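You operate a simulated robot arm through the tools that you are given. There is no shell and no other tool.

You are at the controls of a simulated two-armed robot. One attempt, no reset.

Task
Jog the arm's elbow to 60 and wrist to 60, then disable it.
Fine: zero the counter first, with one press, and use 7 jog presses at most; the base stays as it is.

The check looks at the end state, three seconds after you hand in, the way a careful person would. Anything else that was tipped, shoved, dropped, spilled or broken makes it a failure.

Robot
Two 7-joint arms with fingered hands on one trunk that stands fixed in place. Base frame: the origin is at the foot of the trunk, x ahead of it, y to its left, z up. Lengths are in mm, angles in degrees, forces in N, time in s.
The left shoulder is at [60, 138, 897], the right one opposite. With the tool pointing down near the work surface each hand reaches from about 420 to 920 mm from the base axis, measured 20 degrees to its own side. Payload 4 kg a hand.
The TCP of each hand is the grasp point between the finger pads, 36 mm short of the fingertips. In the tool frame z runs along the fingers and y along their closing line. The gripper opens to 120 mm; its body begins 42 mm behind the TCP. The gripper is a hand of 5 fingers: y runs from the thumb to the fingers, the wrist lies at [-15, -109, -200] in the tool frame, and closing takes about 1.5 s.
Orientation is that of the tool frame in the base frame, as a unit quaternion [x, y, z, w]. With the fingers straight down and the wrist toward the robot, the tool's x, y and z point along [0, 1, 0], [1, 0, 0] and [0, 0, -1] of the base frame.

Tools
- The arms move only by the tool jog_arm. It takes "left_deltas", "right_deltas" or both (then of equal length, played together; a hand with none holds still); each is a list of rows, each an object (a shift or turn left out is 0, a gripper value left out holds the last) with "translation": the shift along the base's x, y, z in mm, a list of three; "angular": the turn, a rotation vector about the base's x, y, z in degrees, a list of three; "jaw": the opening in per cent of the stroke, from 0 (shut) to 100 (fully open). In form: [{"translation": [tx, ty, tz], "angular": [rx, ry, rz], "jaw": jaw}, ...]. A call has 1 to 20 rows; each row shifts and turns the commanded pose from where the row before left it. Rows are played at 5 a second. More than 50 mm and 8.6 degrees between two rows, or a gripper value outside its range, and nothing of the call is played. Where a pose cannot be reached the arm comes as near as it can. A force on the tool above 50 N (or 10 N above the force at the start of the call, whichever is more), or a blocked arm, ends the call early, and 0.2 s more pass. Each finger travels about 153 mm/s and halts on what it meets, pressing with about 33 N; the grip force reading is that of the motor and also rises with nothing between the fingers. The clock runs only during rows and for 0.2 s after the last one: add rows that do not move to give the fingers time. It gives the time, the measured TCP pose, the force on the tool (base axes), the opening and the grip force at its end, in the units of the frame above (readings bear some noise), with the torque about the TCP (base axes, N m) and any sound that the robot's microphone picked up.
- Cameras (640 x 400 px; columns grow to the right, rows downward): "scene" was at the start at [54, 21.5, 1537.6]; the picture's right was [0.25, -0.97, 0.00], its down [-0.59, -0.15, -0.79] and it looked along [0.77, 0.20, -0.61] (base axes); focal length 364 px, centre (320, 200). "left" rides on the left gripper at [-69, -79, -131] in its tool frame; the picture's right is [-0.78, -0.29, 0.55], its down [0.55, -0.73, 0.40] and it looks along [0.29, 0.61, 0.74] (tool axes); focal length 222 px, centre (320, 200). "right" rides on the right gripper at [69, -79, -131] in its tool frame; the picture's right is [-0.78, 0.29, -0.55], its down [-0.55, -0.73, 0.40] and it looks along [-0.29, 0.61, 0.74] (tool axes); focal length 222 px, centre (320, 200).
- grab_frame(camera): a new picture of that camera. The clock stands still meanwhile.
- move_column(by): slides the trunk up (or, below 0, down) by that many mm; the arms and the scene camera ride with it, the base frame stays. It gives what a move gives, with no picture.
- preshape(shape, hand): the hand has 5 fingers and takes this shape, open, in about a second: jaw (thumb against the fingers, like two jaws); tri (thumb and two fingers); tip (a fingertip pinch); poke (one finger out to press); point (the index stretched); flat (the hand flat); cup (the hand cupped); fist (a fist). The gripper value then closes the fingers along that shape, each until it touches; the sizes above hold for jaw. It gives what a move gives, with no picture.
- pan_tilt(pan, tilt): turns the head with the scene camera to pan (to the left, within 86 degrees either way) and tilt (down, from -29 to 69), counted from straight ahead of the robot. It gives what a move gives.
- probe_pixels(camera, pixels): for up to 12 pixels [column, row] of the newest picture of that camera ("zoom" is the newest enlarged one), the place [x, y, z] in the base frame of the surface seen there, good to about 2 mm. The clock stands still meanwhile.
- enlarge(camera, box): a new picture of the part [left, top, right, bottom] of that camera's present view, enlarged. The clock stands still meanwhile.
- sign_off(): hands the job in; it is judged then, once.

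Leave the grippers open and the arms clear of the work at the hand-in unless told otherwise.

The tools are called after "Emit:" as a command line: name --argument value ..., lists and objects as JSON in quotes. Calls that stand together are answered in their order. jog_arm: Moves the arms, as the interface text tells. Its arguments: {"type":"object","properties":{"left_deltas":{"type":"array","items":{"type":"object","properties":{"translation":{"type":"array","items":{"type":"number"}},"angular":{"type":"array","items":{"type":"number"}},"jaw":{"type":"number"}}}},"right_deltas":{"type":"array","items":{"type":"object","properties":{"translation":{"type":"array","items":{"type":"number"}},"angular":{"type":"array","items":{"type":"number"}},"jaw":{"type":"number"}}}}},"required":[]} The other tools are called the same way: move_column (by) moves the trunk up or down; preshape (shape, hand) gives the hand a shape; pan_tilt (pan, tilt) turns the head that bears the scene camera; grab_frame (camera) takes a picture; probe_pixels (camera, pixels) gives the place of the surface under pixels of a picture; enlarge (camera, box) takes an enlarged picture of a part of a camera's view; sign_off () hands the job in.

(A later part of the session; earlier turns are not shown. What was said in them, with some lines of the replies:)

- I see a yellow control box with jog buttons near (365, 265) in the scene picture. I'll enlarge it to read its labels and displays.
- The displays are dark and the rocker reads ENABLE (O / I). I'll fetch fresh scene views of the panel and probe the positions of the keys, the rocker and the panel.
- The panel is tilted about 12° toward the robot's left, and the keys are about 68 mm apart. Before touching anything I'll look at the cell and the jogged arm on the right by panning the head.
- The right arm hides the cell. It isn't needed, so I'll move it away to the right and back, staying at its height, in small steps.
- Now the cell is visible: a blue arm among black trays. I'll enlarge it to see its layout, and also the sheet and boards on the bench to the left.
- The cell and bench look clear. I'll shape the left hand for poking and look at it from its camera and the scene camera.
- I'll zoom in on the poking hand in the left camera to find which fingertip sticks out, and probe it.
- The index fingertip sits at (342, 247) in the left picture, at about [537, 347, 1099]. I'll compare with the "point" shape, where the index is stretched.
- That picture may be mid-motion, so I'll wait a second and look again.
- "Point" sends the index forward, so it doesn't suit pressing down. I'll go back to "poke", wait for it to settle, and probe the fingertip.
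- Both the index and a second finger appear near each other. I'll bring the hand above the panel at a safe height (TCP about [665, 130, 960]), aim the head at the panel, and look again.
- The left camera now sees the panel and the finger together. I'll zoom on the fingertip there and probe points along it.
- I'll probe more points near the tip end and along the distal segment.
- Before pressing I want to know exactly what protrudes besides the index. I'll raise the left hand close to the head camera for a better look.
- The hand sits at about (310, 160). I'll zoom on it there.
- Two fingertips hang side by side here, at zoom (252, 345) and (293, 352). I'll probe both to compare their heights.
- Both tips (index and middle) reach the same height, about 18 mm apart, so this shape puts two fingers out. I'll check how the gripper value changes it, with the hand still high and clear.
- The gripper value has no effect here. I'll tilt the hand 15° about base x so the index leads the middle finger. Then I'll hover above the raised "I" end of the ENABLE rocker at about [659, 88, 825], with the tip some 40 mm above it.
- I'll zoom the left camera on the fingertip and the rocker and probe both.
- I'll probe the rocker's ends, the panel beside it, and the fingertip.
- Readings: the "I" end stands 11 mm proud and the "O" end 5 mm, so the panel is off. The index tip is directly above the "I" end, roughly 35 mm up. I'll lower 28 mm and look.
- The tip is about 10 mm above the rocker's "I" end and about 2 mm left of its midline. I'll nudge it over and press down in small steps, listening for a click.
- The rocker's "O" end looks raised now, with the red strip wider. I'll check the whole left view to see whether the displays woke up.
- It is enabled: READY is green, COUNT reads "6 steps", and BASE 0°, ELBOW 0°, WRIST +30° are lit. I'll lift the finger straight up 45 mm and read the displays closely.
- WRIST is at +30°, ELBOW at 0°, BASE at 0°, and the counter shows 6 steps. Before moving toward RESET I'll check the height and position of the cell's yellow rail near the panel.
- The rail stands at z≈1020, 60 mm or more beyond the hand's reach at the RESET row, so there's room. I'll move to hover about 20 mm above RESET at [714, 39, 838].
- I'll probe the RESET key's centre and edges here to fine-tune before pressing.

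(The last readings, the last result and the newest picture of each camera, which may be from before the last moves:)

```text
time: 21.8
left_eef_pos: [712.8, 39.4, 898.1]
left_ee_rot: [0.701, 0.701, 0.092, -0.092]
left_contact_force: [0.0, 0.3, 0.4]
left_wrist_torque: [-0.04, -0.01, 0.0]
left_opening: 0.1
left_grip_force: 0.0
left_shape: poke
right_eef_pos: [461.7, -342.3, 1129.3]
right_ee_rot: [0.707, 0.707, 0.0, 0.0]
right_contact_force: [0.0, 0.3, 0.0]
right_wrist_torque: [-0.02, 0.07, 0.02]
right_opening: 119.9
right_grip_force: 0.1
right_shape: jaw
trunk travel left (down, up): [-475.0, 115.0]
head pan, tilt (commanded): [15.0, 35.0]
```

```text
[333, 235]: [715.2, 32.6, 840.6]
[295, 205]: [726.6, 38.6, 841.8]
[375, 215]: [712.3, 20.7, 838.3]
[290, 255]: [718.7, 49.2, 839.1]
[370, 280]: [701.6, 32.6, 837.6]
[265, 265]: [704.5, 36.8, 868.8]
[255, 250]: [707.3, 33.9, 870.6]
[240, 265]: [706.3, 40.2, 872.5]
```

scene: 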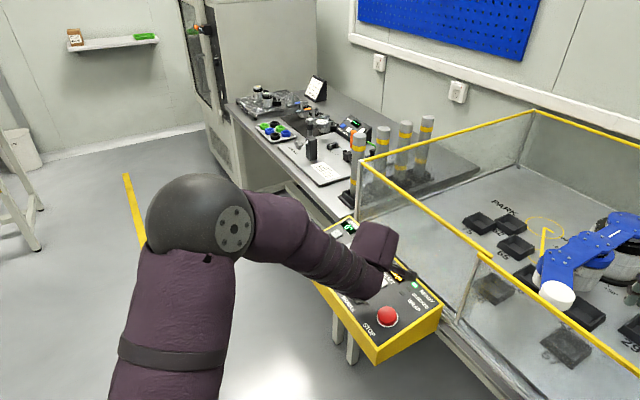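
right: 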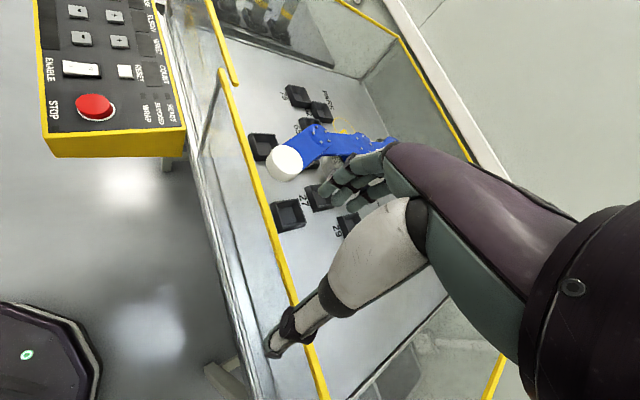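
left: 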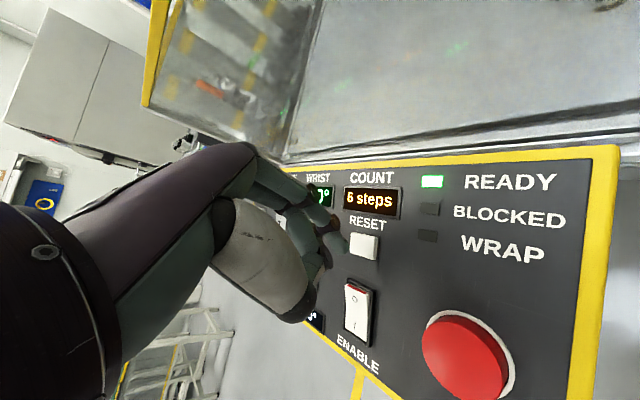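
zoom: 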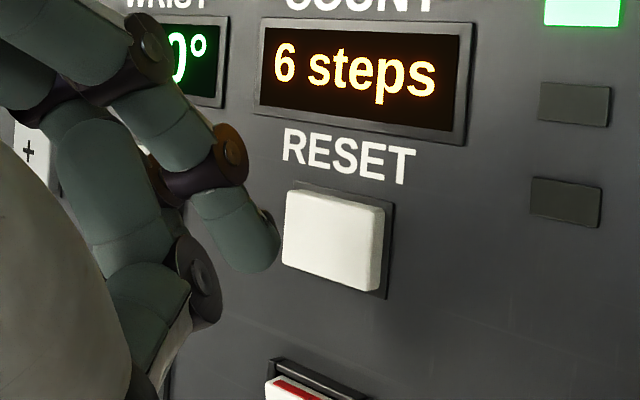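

The key's centre is at [715, 35.3, 840], so I need to shift about 4 mm right. I'll descend to just above it and check.

Emit:
jog_arm --left_deltas '[{"translation": [0.8, -3.7, -10]}, {"translation": [0, 0, -7]}, {}]'

Emit:
enlarge --camera "left" --box '[300, 180, 420, 290]'

```text
time: 22.6
left_eef_pos: [712.9, 35.0, 881.8]
left_ee_rot: [0.701, 0.701, 0.093, -0.094]
left_contact_force: [-0.9, 0.4, -0.4]
left_wrist_torque: [0.01, 0.01, -0.02]
left_opening: 0.1
left_grip_force: 0.0
left_shape: poke
right_eef_pos: [460.9, -341.9, 1128.2]
right_ee_rot: [0.707, 0.707, 0.0, 0.0]
right_contact_force: [-0.7, -0.5, -0.5]
right_wrist_torque: [0.0, -0.02, 0.02]
right_opening: 119.4
right_grip_force: 0.1
right_shape: jaw
trunk travel left (down, up): [-475.0, 115.0]
head pan, tilt (commanded): [15.0, 35.0]
```

```text
3.64 times, centred on (360, 235) of left
```

zoom: 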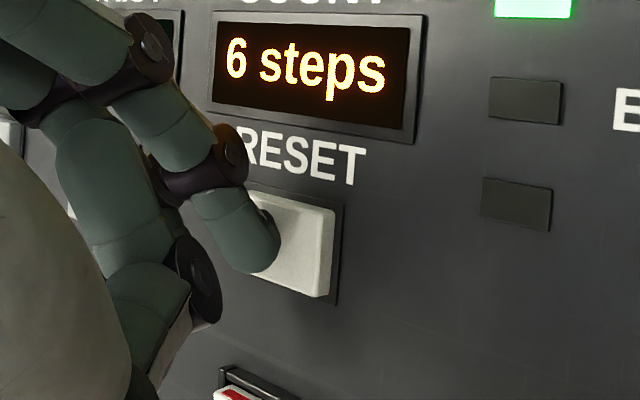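

The tip is over RESET, about 3 mm up. I'll press once, briefly: down 7 mm, then back up.

Emit:
jog_arm --left_deltas '[{"translation": [0, 0, -7]}, {"translation": [0, 0, 12]}]'

Emit:
grab_frame --camera "left"

```text
time: 23.2
left_eef_pos: [713.8, 36.7, 886.9]
left_ee_rot: [0.701, 0.702, 0.092, -0.092]
left_contact_force: [-0.6, 0.4, -0.3]
left_wrist_torque: [0.05, -0.02, 0.01]
left_opening: 0.5
left_grip_force: 0.1
left_shape: poke
right_eef_pos: [460.6, -342.0, 1130.1]
right_ee_rot: [0.707, 0.707, 0.0, 0.0]
right_contact_force: [-0.3, 0.3, -0.6]
right_wrist_torque: [0.02, -0.01, -0.02]
right_opening: 119.7
right_grip_force: 0.0
right_shape: jaw
trunk travel left (down, up): [-475.0, 115.0]
head pan, tilt (commanded): [15.0, 35.0]
heard: click
```

```text
taken
```

left: 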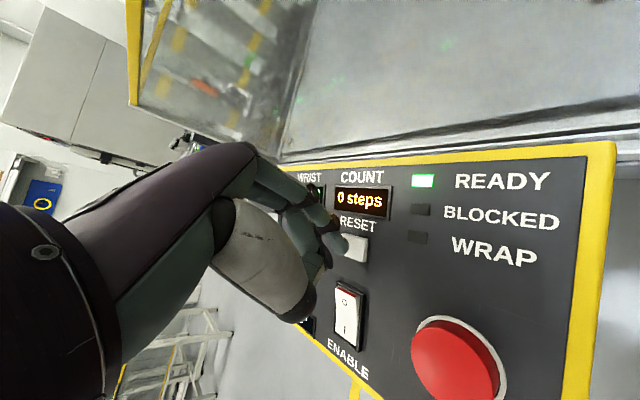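

One click, and COUNT now reads "0 steps". I'll lift the hand 40 mm and pan the head to study the cell arm's geometry before jogging.

Emit:
jog_arm --left_deltas '[{"translation": [0, 0, 25]}, {"translation": [0, 0, 25]}, {}]'

Emit:
pan_tilt --pan -18 --tilt 37

Emit:
enlarge --camera "scene" --box '[180, 80, 440, 280]'

Emit:
grab_frame --camera "left"

```text
time: 24.0
left_eef_pos: [713.2, 37.0, 938.1]
left_ee_rot: [0.701, 0.701, 0.092, -0.092]
left_contact_force: [-0.4, -0.1, -0.6]
left_wrist_torque: [0.03, -0.02, 0.0]
left_opening: 0.0
left_grip_force: 0.0
left_shape: poke
right_eef_pos: [459.1, -341.1, 1127.5]
right_ee_rot: [0.707, 0.707, 0.0, 0.0]
right_contact_force: [-0.3, 0.1, 0.0]
right_wrist_torque: [0.02, 0.0, 0.01]
right_opening: 119.8
right_grip_force: 0.1
right_shape: jaw
trunk travel left (down, up): [-475.0, 115.0]
head pan, tilt (commanded): [15.0, 35.0]
```

```text
time: 24.9
left_eef_pos: [711.8, 35.9, 936.8]
left_ee_rot: [0.701, 0.701, 0.092, -0.093]
left_contact_force: [-0.1, -0.5, 0.0]
left_wrist_torque: [-0.04, 0.04, -0.01]
left_opening: 0.0
left_grip_force: 0.1
left_shape: poke
right_eef_pos: [460.3, -341.8, 1129.0]
right_ee_rot: [0.707, 0.707, -0.001, 0.0]
right_contact_force: [0.9, -0.4, -0.4]
right_wrist_torque: [0.01, 0.0, -0.01]
right_opening: 119.5
right_grip_force: 0.1
right_shape: jaw
trunk travel left (down, up): [-475.0, 115.0]
head pan, tilt (commanded): [-18.0, 37.0]
```

```text
2.00 times, centred on (310, 180) of scene
```

zoom: 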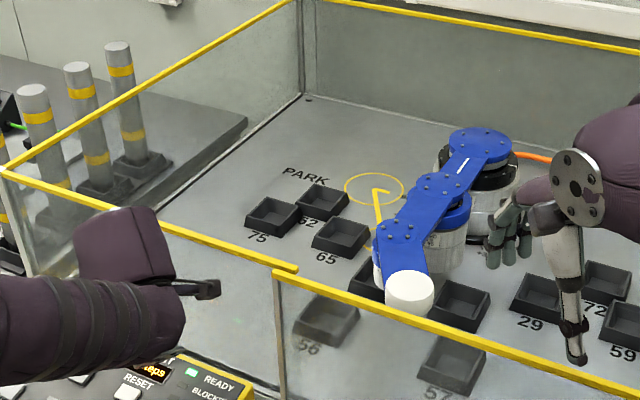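

```text
taken
```

left: 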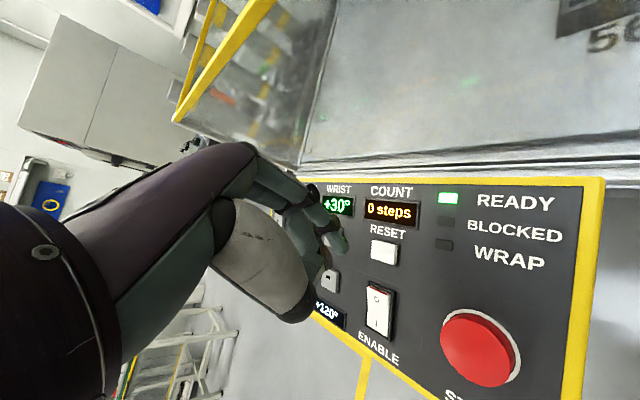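

The TARGET display shows something ending "+120°". I'll move the hand off to the upper right, above the panel's STOP side at a good height, to read it, and probe the cell arm's joints.

Emit:
probe_pixels --camera "zoom" --pixels '[[480, 140], [440, 187], [402, 232], [410, 285], [376, 192], [385, 180], [380, 235], [403, 192], [345, 192], [270, 212], [320, 198], [340, 232]]'

Emit:
enlarge --camera "left" --box '[270, 240, 400, 360]'

```text
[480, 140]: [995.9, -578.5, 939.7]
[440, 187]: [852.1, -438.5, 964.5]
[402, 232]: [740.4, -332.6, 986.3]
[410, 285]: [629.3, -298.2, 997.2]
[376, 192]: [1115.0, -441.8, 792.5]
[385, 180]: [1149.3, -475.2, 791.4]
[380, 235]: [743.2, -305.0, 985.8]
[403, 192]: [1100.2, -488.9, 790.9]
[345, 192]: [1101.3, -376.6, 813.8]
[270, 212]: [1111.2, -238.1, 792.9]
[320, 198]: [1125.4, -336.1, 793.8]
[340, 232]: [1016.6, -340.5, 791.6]
```

```text
3.33 times, centred on (335, 300) of left
```

zoom: 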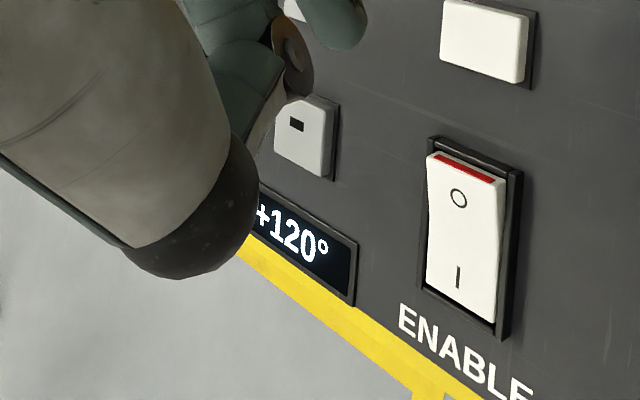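

Base, elbow and wrist joints line up with ELBOW 0° and WRIST +30°, so plus turns counter-clockwise, away from the front wall. Next I'll go high above ELBOW "+" at about [818, 140, 840], which also uncovers TARGET.

Emit:
jog_arm --left_deltas '[{"translation": [25.8, 26, 0]}, {"translation": [25.8, 26, 0]}, {"translation": [25.8, 26, 0]}, {"translation": [25.8, 26, -5]}, {}]'

Emit:
grab_frame --camera "left"

Emit:
enlarge --camera "left" --box '[280, 160, 480, 330]'

```text
time: 26.1
left_eef_pos: [814.7, 140.3, 931.4]
left_ee_rot: [0.702, 0.701, 0.092, -0.092]
left_contact_force: [0.5, -0.8, 0.6]
left_wrist_torque: [0.02, -0.01, 0.0]
left_opening: 0.2
left_grip_force: 0.0
left_shape: poke
right_eef_pos: [460.1, -342.8, 1128.7]
right_ee_rot: [0.707, 0.707, 0.001, 0.0]
right_contact_force: [0.5, 0.8, -0.1]
right_wrist_torque: [-0.01, 0.0, 0.02]
right_opening: 119.6
right_grip_force: 0.1
right_shape: jaw
trunk travel left (down, up): [-475.0, 115.0]
head pan, tilt (commanded): [-18.0, 37.0]
```

```text
taken
```

left: 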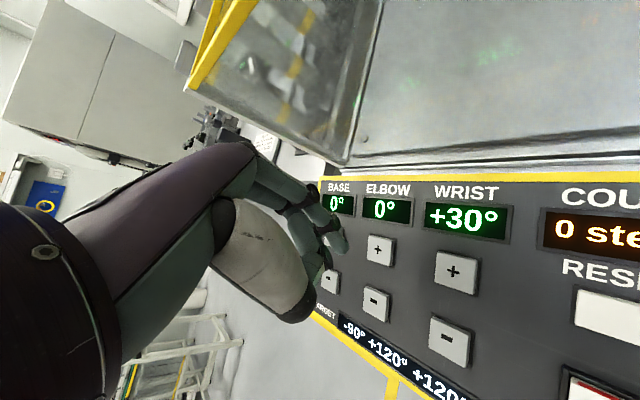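

```text
2.35 times, centred on (380, 245) of left
```

zoom: 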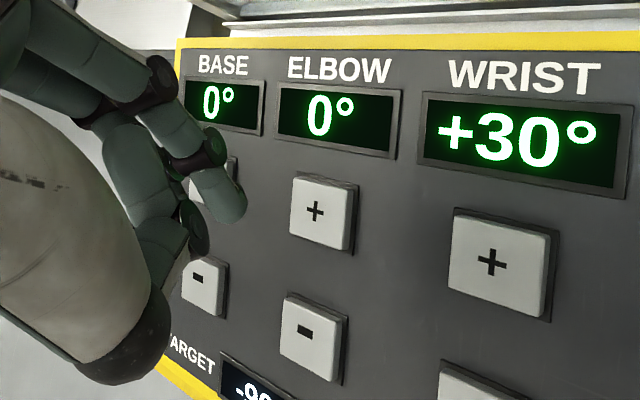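

TARGET reads a preset ("-90° +120° +120°"), but the job says elbow 60 and wrist 60 with the base unchanged, so I follow the job. I'll probe the ELBOW "+" and WRIST "+" key corners to find their exact centres.

Emit:
probe_pixels --camera "zoom" --pixels '[[298, 182], [349, 192], [293, 233], [343, 245], [312, 225], [458, 220], [542, 240], [453, 285], [535, 310], [480, 290], [400, 220], [232, 215]]'

```text
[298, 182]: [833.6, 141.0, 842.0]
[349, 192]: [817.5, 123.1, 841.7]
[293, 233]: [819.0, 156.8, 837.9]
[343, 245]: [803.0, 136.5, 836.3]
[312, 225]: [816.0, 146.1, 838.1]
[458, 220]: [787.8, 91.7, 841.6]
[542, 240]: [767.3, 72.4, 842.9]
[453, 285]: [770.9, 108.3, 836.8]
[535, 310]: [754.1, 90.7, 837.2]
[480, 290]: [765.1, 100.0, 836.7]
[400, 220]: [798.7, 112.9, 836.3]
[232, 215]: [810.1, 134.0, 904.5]
```

The ELBOW "+" centre is [818.3, 139.4, 839.5], and my tip is right above it by about 55 mm. I'll descend 51 mm to a hover and check.

Emit:
jog_arm --left_deltas '[{"translation": [0, 0, -20]}, {"translation": [0, 0, -20]}, {"translation": [0, 0, -11]}, {}, {}]'

Emit:
enlarge --camera "left" --box '[280, 160, 480, 330]'

```text
time: 27.4
left_eef_pos: [816.1, 140.4, 881.4]
left_ee_rot: [0.701, 0.701, 0.092, -0.093]
left_contact_force: [0.3, 0.3, -0.2]
left_wrist_torque: [0.01, -0.04, 0.02]
left_opening: 0.0
left_grip_force: 0.0
left_shape: poke
right_eef_pos: [460.3, -342.0, 1130.2]
right_ee_rot: [0.707, 0.707, -0.001, 0.0]
right_contact_force: [0.1, 0.4, 0.3]
right_wrist_torque: [0.01, 0.0, 0.01]
right_opening: 119.9
right_grip_force: 0.0
right_shape: jaw
trunk travel left (down, up): [-475.0, 115.0]
head pan, tilt (commanded): [-18.0, 37.0]
```

```text
2.35 times, centred on (380, 245) of left
```

zoom: 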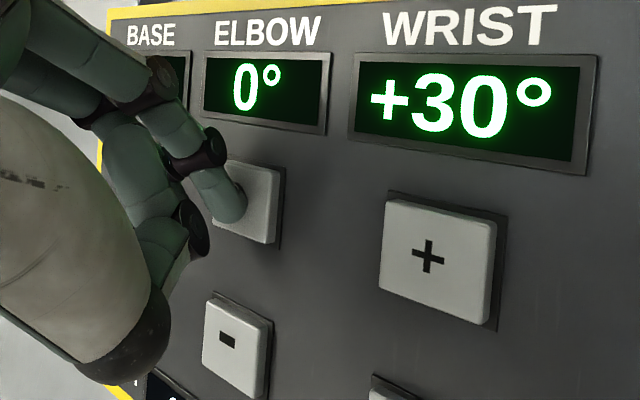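

The tip is over ELBOW "+" a few mm up. I'll make one brief press: down 8 mm and back up 13 mm.

Emit:
jog_arm --left_deltas '[{"translation": [0, 0, -8]}, {"translation": [0, 0, 13]}]'

Emit:
enlarge --camera "left" --box '[280, 130, 640, 330]'

```text
time: 27.9
left_eef_pos: [816.0, 141.0, 885.9]
left_ee_rot: [0.702, 0.701, 0.092, -0.093]
left_contact_force: [0.6, -0.2, 0.3]
left_wrist_torque: [0.0, -0.01, 0.0]
left_opening: 0.0
left_grip_force: 0.1
left_shape: poke
right_eef_pos: [459.8, -341.8, 1128.8]
right_ee_rot: [0.707, 0.707, 0.0, 0.0]
right_contact_force: [-0.1, 0.1, 1.0]
right_wrist_torque: [-0.01, -0.01, 0.01]
right_opening: 119.8
right_grip_force: 0.1
right_shape: jaw
trunk travel left (down, up): [-475.0, 115.0]
head pan, tilt (commanded): [-18.0, 37.0]
heard: click
```

```text
1.78 times, centred on (460, 230) of left
```

zoom: 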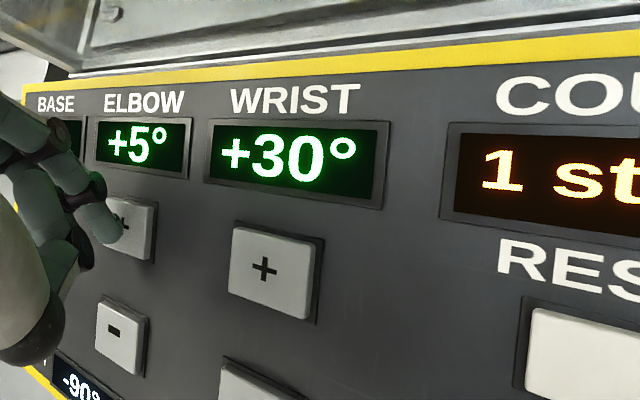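

One click, COUNT 1, and ELBOW reads +5°, perhaps still moving. I'll wait a second and read again.

Emit:
jog_arm --left_deltas '[{}, {}, {}, {}, {}, {}]'

Emit:
enlarge --camera "left" --box '[280, 130, 640, 330]'

```text
time: 29.4
left_eef_pos: [816.1, 141.0, 885.1]
left_ee_rot: [0.701, 0.701, 0.092, -0.092]
left_contact_force: [-0.2, 0.0, -0.3]
left_wrist_torque: [0.01, -0.01, -0.05]
left_opening: 0.1
left_grip_force: 0.0
left_shape: poke
right_eef_pos: [461.0, -342.1, 1128.2]
right_ee_rot: [0.707, 0.707, 0.0, 0.001]
right_contact_force: [-0.2, 0.9, -0.4]
right_wrist_torque: [0.0, -0.01, 0.0]
right_opening: 119.6
right_grip_force: 0.0
right_shape: jaw
trunk travel left (down, up): [-475.0, 115.0]
head pan, tilt (commanded): [-18.0, 37.0]
```

```text
1.78 times, centred on (460, 230) of left
```

zoom: 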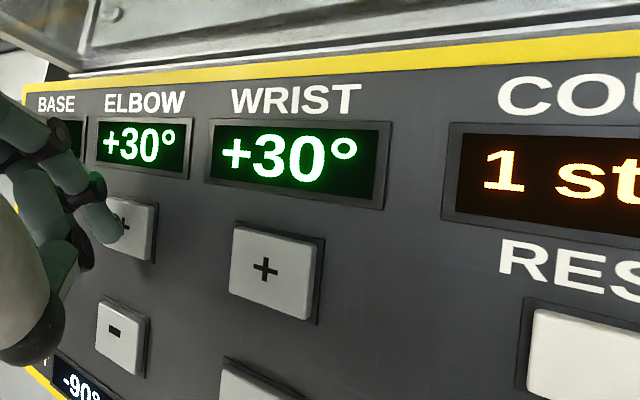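

It settled at +30°, so one press is 30°. I'll look at the cell to be sure the arm's next swing is clear.

Emit:
pan_tilt --pan -25 --tilt 37

Emit:
grab_frame --camera "scene"

```text
time: 30.0
left_eef_pos: [815.7, 140.1, 886.0]
left_ee_rot: [0.701, 0.701, 0.092, -0.092]
left_contact_force: [0.5, -0.2, 0.6]
left_wrist_torque: [-0.01, 0.01, -0.02]
left_opening: 0.0
left_grip_force: 0.1
left_shape: poke
right_eef_pos: [461.0, -342.1, 1129.7]
right_ee_rot: [0.707, 0.707, 0.0, -0.001]
right_contact_force: [1.2, -1.1, -0.1]
right_wrist_torque: [-0.01, -0.01, 0.01]
right_opening: 120.2
right_grip_force: 0.0
right_shape: jaw
trunk travel left (down, up): [-475.0, 115.0]
head pan, tilt (commanded): [-25.0, 37.0]
```

```text
taken
```

scene: 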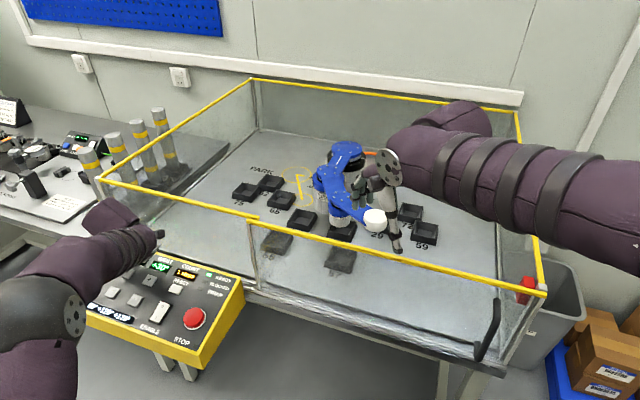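

The cell arm swings freely inside its walls, well below my right hand. I'll make the second press on ELBOW "+": down 13 mm (to the same depth as before) and back up.

Emit:
jog_arm --left_deltas '[{"translation": [0, 0, -5]}, {"translation": [0, 0, -8]}, {"translation": [0, 0, 13]}, {}, {}, {}, {}, {}, {}]'

Emit:
enlarge --camera "left" --box '[280, 130, 640, 330]'

Emit:
grab_frame --camera "scene"

```text
time: 32.0
left_eef_pos: [816.3, 140.7, 886.1]
left_ee_rot: [0.701, 0.701, 0.092, -0.092]
left_contact_force: [0.6, 0.0, 0.6]
left_wrist_torque: [-0.04, -0.03, 0.0]
left_opening: 0.2
left_grip_force: 0.1
left_shape: poke
right_eef_pos: [459.6, -341.8, 1127.9]
right_ee_rot: [0.707, 0.707, 0.0, 0.0]
right_contact_force: [0.0, 0.2, 0.1]
right_wrist_torque: [0.0, 0.0, 0.04]
right_opening: 119.9
right_grip_force: 0.0
right_shape: jaw
trunk travel left (down, up): [-475.0, 115.0]
head pan, tilt (commanded): [-25.0, 37.0]
heard: click
```

```text
1.78 times, centred on (460, 230) of left
```

zoom: 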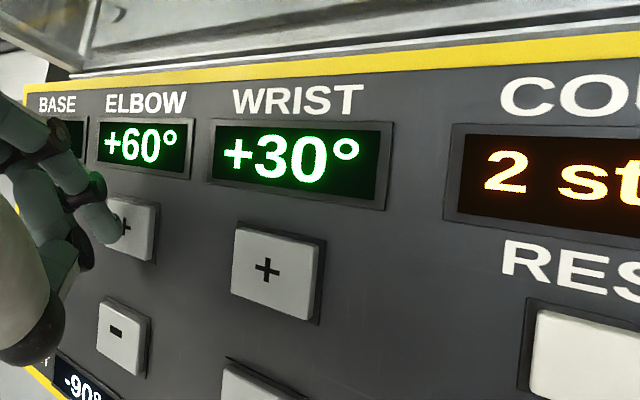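

```text
taken
```

scene: 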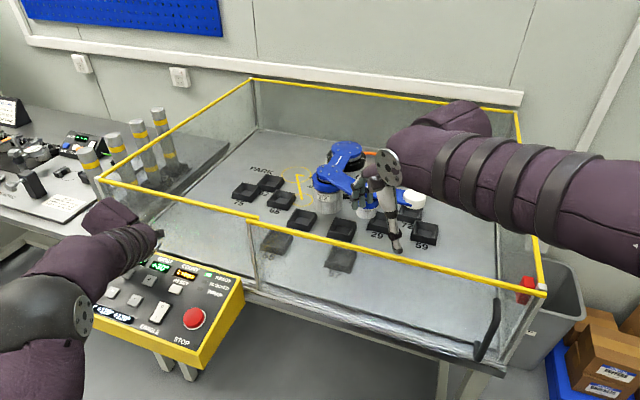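

ELBOW +60°, COUNT 2. Next is WRIST "+" at [770, 90.8, 839.6]. I'll lift, shift across by (-48, -48.5), then lower to a hover and check.

Emit:
jog_arm --left_deltas '[{"translation": [0, 0, 20]}, {"translation": [-24, -24.2, 0]}, {"translation": [-24, -24.2, 0]}, {"translation": [0, 0, -10]}, {"translation": [0, 0, -12]}, {}]'

Emit:
enlarge --camera "left" --box '[280, 160, 480, 330]'

```text
time: 33.4
left_eef_pos: [767.8, 91.7, 884.3]
left_ee_rot: [0.701, 0.701, 0.092, -0.092]
left_contact_force: [0.4, 0.0, 0.4]
left_wrist_torque: [-0.03, 0.0, 0.03]
left_opening: 0.0
left_grip_force: 0.1
left_shape: poke
right_eef_pos: [459.0, -340.1, 1129.0]
right_ee_rot: [0.706, 0.708, 0.0, 0.0]
right_contact_force: [0.0, -0.1, -0.2]
right_wrist_torque: [0.02, 0.04, 0.06]
right_opening: 119.6
right_grip_force: 0.0
right_shape: jaw
trunk travel left (down, up): [-475.0, 115.0]
head pan, tilt (commanded): [-25.0, 37.0]
```

```text
2.35 times, centred on (380, 245) of left
```

zoom: 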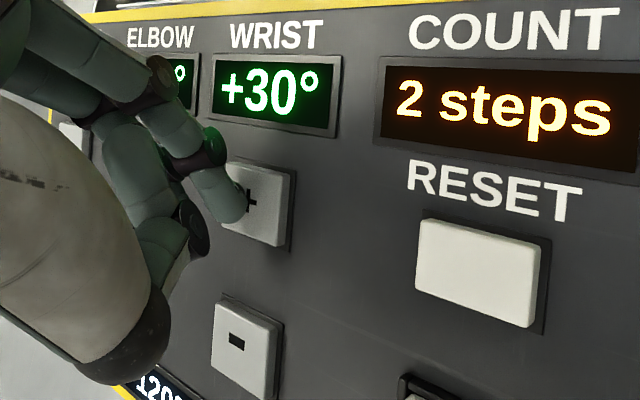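

The tip is over WRIST "+" about 6 mm up. I'll make one brief press to the same depth, then wait for the motion.

Emit:
jog_arm --left_deltas '[{"translation": [0, 0, -3]}, {"translation": [0, 0, -8]}, {"translation": [0, 0, 13]}, {}, {}, {}, {}, {}, {}]'

Emit:
enlarge --camera "left" --box '[280, 130, 640, 330]'

Emit:
grab_frame --camera "scene"

```text
time: 35.4
left_eef_pos: [768.2, 91.8, 886.0]
left_ee_rot: [0.701, 0.701, 0.092, -0.092]
left_contact_force: [-0.5, 0.4, -0.3]
left_wrist_torque: [0.0, -0.05, 0.03]
left_opening: 0.1
left_grip_force: 0.1
left_shape: poke
right_eef_pos: [460.5, -340.2, 1129.8]
right_ee_rot: [0.707, 0.707, 0.0, -0.001]
right_contact_force: [0.6, -0.3, 0.9]
right_wrist_torque: [-0.01, -0.01, 0.0]
right_opening: 119.7
right_grip_force: 0.0
right_shape: jaw
trunk travel left (down, up): [-475.0, 115.0]
head pan, tilt (commanded): [-25.0, 37.0]
heard: click
```

```text
1.78 times, centred on (460, 230) of left
```

zoom: 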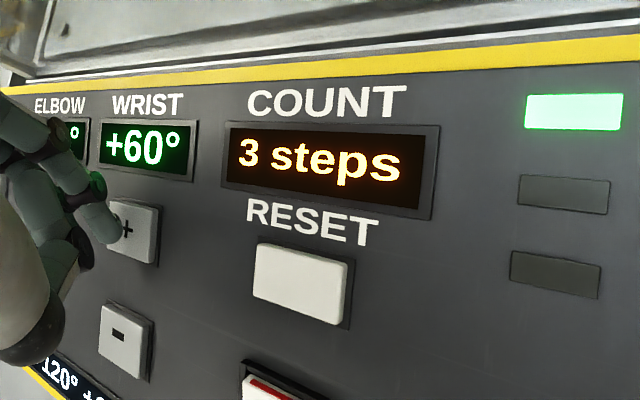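

```text
taken
```

scene: 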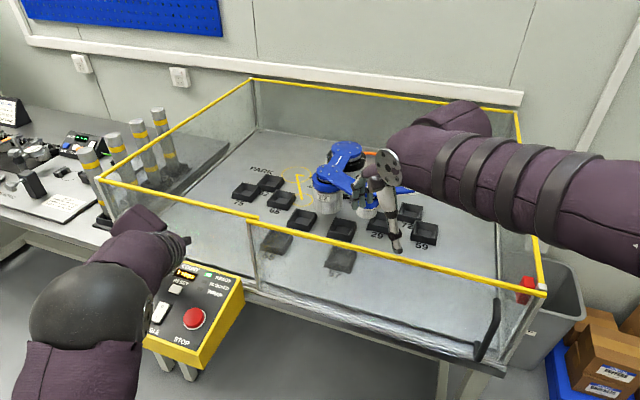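

WRIST +60°, COUNT 3, no BLOCKED or WRAP light. I'll lift and go above the rocker's "O" end, at about [683, 69], and verify all displays from there.

Emit:
jog_arm --left_deltas '[{"translation": [0, 0, 25]}, {"translation": [-29, -7.3, 0]}, {"translation": [-29, -7.3, 0]}, {"translation": [-29, -7.3, 0]}, {}]'

Emit:
grab_frame --camera "left"

Emit:
enlarge --camera "left" --box '[230, 80, 430, 220]'

Emit:
enlarge --camera "left" --box '[300, 180, 420, 290]'

```text
time: 36.6
left_eef_pos: [680.9, 70.4, 910.2]
left_ee_rot: [0.701, 0.701, 0.093, -0.092]
left_contact_force: [-0.1, 0.5, 0.7]
left_wrist_torque: [0.0, -0.05, -0.01]
left_opening: 0.4
left_grip_force: 0.1
left_shape: poke
right_eef_pos: [460.4, -340.5, 1128.3]
right_ee_rot: [0.707, 0.707, 0.0, -0.001]
right_contact_force: [-0.2, -0.5, -0.3]
right_wrist_torque: [0.01, 0.0, -0.03]
right_opening: 119.8
right_grip_force: 0.1
right_shape: jaw
trunk travel left (down, up): [-475.0, 115.0]
head pan, tilt (commanded): [-25.0, 37.0]
```

```text
taken
```

left: 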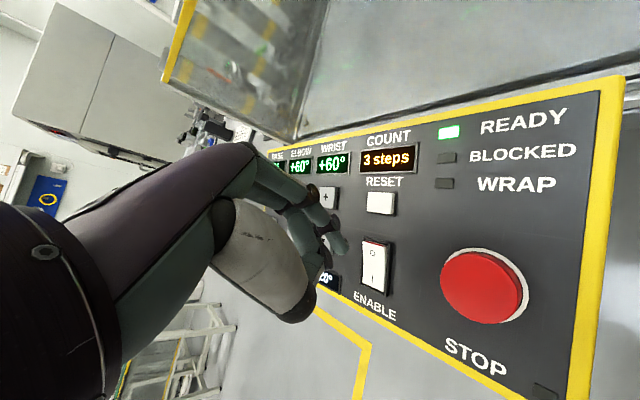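

```text
2.86 times, centred on (330, 150) of left
```

zoom: 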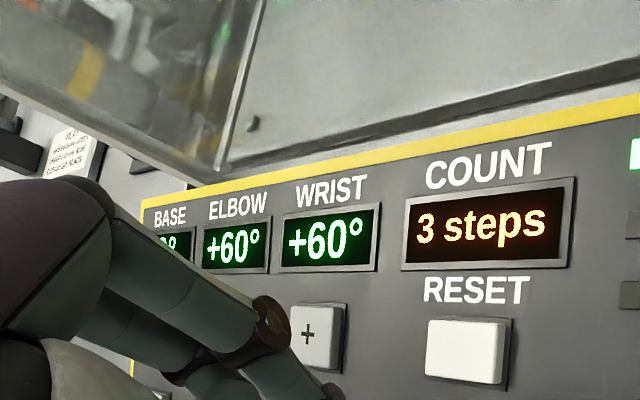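

```text
3.64 times, centred on (360, 235) of left
```

zoom: 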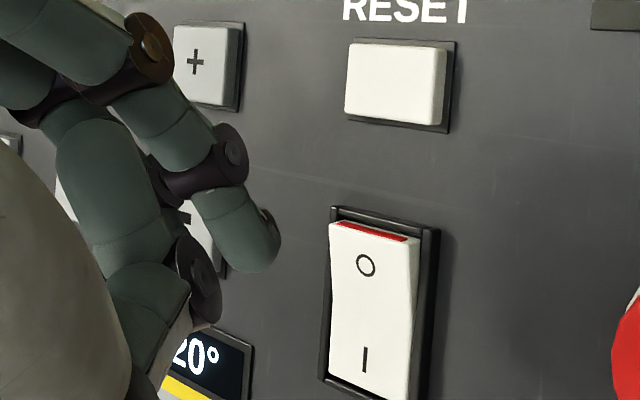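

ELBOW +60°, WRIST +60°, BASE 0°, 3 steps. I'll probe the raised "O" end to aim the last press.

Emit:
probe_pixels --camera "zoom" --pixels '[[340, 232], [400, 250], [366, 265], [335, 265], [408, 285], [370, 235], [362, 360], [370, 310]]'

```text
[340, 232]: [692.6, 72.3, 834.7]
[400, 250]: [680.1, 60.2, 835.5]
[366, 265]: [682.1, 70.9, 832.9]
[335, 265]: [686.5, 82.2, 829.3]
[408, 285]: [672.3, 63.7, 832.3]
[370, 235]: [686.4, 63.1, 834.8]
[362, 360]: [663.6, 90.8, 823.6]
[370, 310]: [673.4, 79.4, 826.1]
```

The "O" end's midline is at about [684, 68.5, 834], and the tip is above it. I'll descend 34 mm first and check.

Emit:
jog_arm --left_deltas '[{"translation": [0.5, -0.5, -20]}, {"translation": [0, 0, -14]}, {}]'

Emit:
enlarge --camera "left" --box '[300, 180, 420, 290]'

```text
time: 37.4
left_eef_pos: [680.6, 68.7, 876.6]
left_ee_rot: [0.7, 0.702, 0.093, -0.093]
left_contact_force: [-0.4, 0.4, 0.4]
left_wrist_torque: [-0.03, 0.0, 0.01]
left_opening: 0.2
left_grip_force: 0.0
left_shape: poke
right_eef_pos: [460.1, -341.8, 1129.8]
right_ee_rot: [0.707, 0.707, 0.0, 0.001]
right_contact_force: [-0.1, -0.3, -0.2]
right_wrist_torque: [0.0, 0.02, 0.0]
right_opening: 119.7
right_grip_force: 0.2
right_shape: jaw
trunk travel left (down, up): [-475.0, 115.0]
head pan, tilt (commanded): [-25.0, 37.0]
```

```text
3.64 times, centred on (360, 235) of left
```

zoom: 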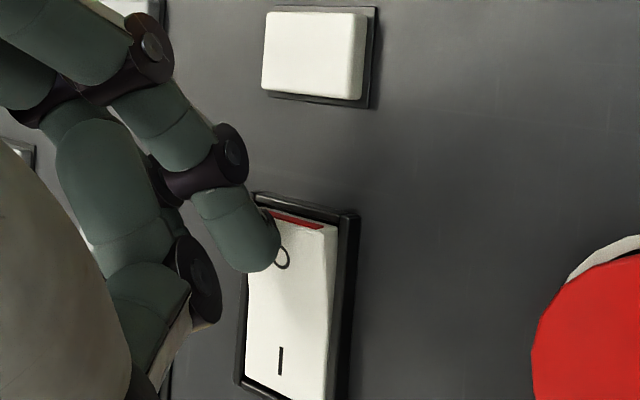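

The tip is right over the "O" end. I'll press down 11 mm, then lift well clear.

Emit:
jog_arm --left_deltas '[{"translation": [0, 0, -6]}, {"translation": [0, 0, -5]}, {}, {"translation": [0, 0, 15]}, {"translation": [0, 0, 30]}, {}]'

Emit:
grab_frame --camera "left"

Emit:
enlarge --camera "left" --box '[300, 180, 420, 290]'

```text
time: 38.8
left_eef_pos: [681.1, 67.9, 910.6]
left_ee_rot: [0.701, 0.701, 0.092, -0.092]
left_contact_force: [-0.7, -0.7, -0.2]
left_wrist_torque: [0.01, -0.02, -0.01]
left_opening: 0.2
left_grip_force: 0.1
left_shape: poke
right_eef_pos: [459.7, -341.6, 1128.7]
right_ee_rot: [0.707, 0.707, -0.001, -0.001]
right_contact_force: [-0.8, -0.1, 0.6]
right_wrist_torque: [0.0, 0.0, -0.02]
right_opening: 119.7
right_grip_force: 0.1
right_shape: jaw
trunk travel left (down, up): [-475.0, 115.0]
head pan, tilt (commanded): [-25.0, 37.0]
```

```text
taken
```

left: 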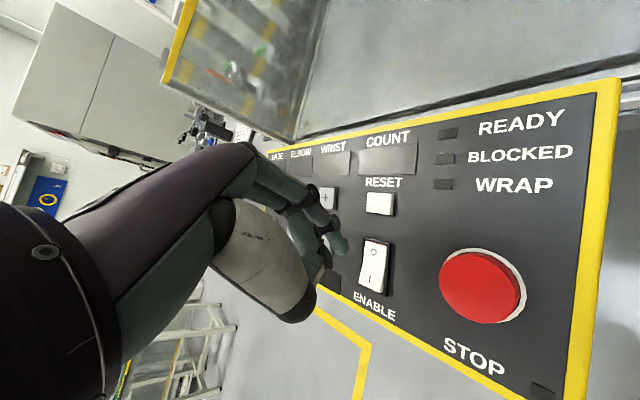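

```text
3.64 times, centred on (360, 235) of left
```

zoom: 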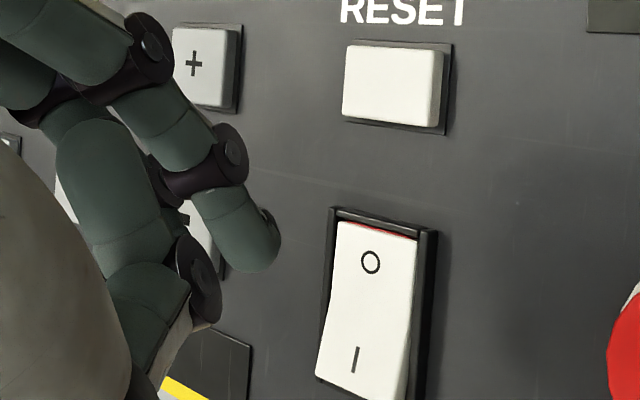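

The displays are dark, READY is off and the "O" end is down, so the panel is disabled. I'll retreat: lift straight up, then back left to the start area while undoing the tilt.

Emit:
jog_arm --left_deltas '[{"translation": [0, 0, 40]}, {"translation": [0, 0, 40]}, {"translation": [-17, 36, 20], "angular": [-5, 0, 0]}, {"translation": [-17, 36, 20], "angular": [-5, 0, 0]}, {"translation": [-17, 36, 20], "angular": [-5, 0, 0]}, {"translation": [-17, 36, 20]}, {"translation": [-17, 36, 20]}, {"translation": [-17, 36, 20]}, {"translation": [-17, 36, 10]}, {"translation": [-17, 36, 0]}, {}]'

Emit:
preshape --hand "left" --shape "jaw"

Emit:
jog_arm --left_deltas '[{"jaw": 100}, {"jaw": 100}, {"jaw": 100}, {"jaw": 100}, {"jaw": 100}]'

Emit:
grab_frame --camera "scene"

Emit:
grab_frame --camera "left"

```text
time: 41.2
left_eef_pos: [545.5, 357.7, 1121.3]
left_ee_rot: [0.706, 0.708, 0.0, 0.0]
left_contact_force: [0.2, 0.3, 0.7]
left_wrist_torque: [-0.02, -0.05, 0.03]
left_opening: 0.0
left_grip_force: 0.1
left_shape: poke
right_eef_pos: [459.9, -341.9, 1128.9]
right_ee_rot: [0.706, 0.708, 0.0, 0.001]
right_contact_force: [0.1, 0.3, -0.2]
right_wrist_torque: [0.0, -0.01, -0.02]
right_opening: 119.6
right_grip_force: 0.0
right_shape: jaw
trunk travel left (down, up): [-475.0, 115.0]
head pan, tilt (commanded): [-25.0, 37.0]
```

```text
time: 42.1
left_eef_pos: [544.8, 358.1, 1121.4]
left_ee_rot: [0.707, 0.707, 0.0, 0.0]
left_contact_force: [-1.0, 0.4, 0.9]
left_wrist_torque: [-0.01, 0.03, 0.03]
left_opening: 120.1
left_grip_force: 0.0
left_shape: jaw
right_eef_pos: [460.2, -341.5, 1129.7]
right_ee_rot: [0.707, 0.707, 0.0, -0.001]
right_contact_force: [0.0, 0.0, -0.5]
right_wrist_torque: [0.0, 0.01, 0.01]
right_opening: 119.4
right_grip_force: 0.0
right_shape: jaw
trunk travel left (down, up): [-475.0, 115.0]
head pan, tilt (commanded): [-25.0, 37.0]
```

```text
time: 43.3
left_eef_pos: [544.9, 357.9, 1121.4]
left_ee_rot: [0.707, 0.707, 0.0, 0.0]
left_contact_force: [0.6, 0.4, 0.5]
left_wrist_torque: [0.01, 0.0, 0.0]
left_opening: 120.2
left_grip_force: 0.0
left_shape: jaw
right_eef_pos: [458.9, -340.9, 1128.1]
right_ee_rot: [0.707, 0.707, -0.001, -0.001]
right_contact_force: [0.2, 0.0, -1.1]
right_wrist_torque: [-0.01, 0.01, 0.0]
right_opening: 119.6
right_grip_force: 0.0
right_shape: jaw
trunk travel left (down, up): [-475.0, 115.0]
head pan, tilt (commanded): [-25.0, 37.0]
```

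```text
taken
```

scene: 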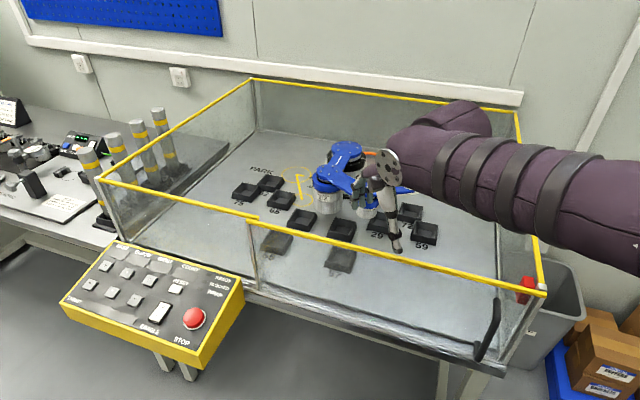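

```text
taken
```

left: 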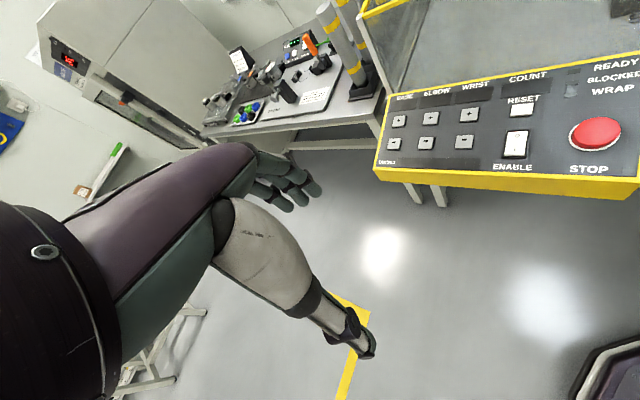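

Both hands are open and clear, the panel is dark and nothing else has moved. I'll raise the right hand a bit more above the cell, then look once more at the panel.

Emit:
jog_arm --right_deltas '[{"translation": [-20, 0, 30]}, {"translation": [-20, 0, 30]}, {}]'

Emit:
enlarge --camera "scene" --box '[50, 230, 260, 370]'

Emit:
enlarge --camera "scene" --box '[220, 110, 480, 280]'

```text
time: 44.1
left_eef_pos: [545.2, 357.6, 1121.2]
left_ee_rot: [0.707, 0.708, 0.0, 0.0]
left_contact_force: [0.4, 0.5, -0.6]
left_wrist_torque: [-0.02, 0.0, 0.01]
left_opening: 119.8
left_grip_force: 0.1
left_shape: jaw
right_eef_pos: [419.2, -340.4, 1189.3]
right_ee_rot: [0.707, 0.707, 0.0, 0.0]
right_contact_force: [-0.2, -0.1, 0.3]
right_wrist_torque: [0.02, 0.02, 0.01]
right_opening: 119.9
right_grip_force: 0.0
right_shape: jaw
trunk travel left (down, up): [-475.0, 115.0]
head pan, tilt (commanded): [-25.0, 37.0]
```

```text
2.86 times, centred on (155, 300) of scene
```

zoom: 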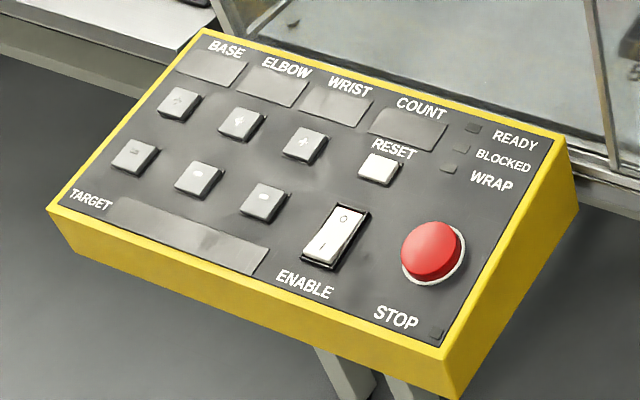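

```text
2.35 times, centred on (350, 195) of scene
```

zoom: 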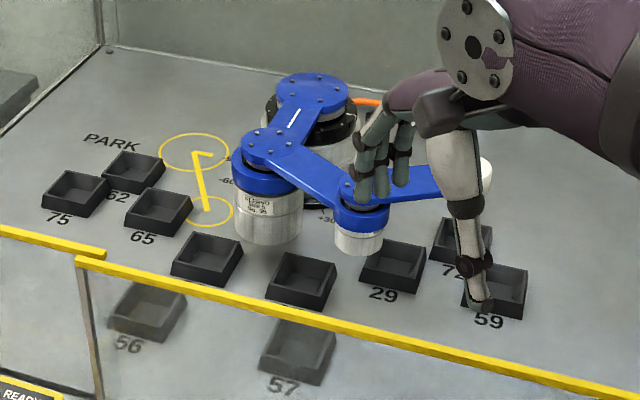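

The cell arm is bent at elbow 60° and wrist 60°, the panel is dark with the rocker at "O", and all trays stand where they were. I'm handing in the job now.

Emit:
sign_off

```text
The job is handed in.
```

I jogged the arm to elbow +60° and wrist +60°, left the base at 0°, and switched it off at the ENABLE rocker. I then handed the job in; no verdict has come back.

- **Enable:** The panel was off at the start, so I first pressed the rocker's "I" end. It then showed base 0°, elbow 0°, wrist +30° and a count of 6.
- **Counter:** One press of RESET, with one click heard, brought it to 0.
- **Jogging:** Each press turns a joint 30°. I pressed ELBOW "+" twice and WRIST "+" once, so 3 of the 7 allowed presses. BLOCKED and WRAP were both dark after the last press.
- **Disable:** I pressed the rocker's "O" end. The displays and the READY light went dark.

The panel's TARGET display showed -90°, +120°, +120°. I ignored it because your instructions gave different angles.

Nothing else appeared tipped or moved in the final pictures. Both hands are open and clear of the panel and the cell arm. I moved the right arm back and up from its starting place to see into the cell, and it now hangs above the cell's front edge.
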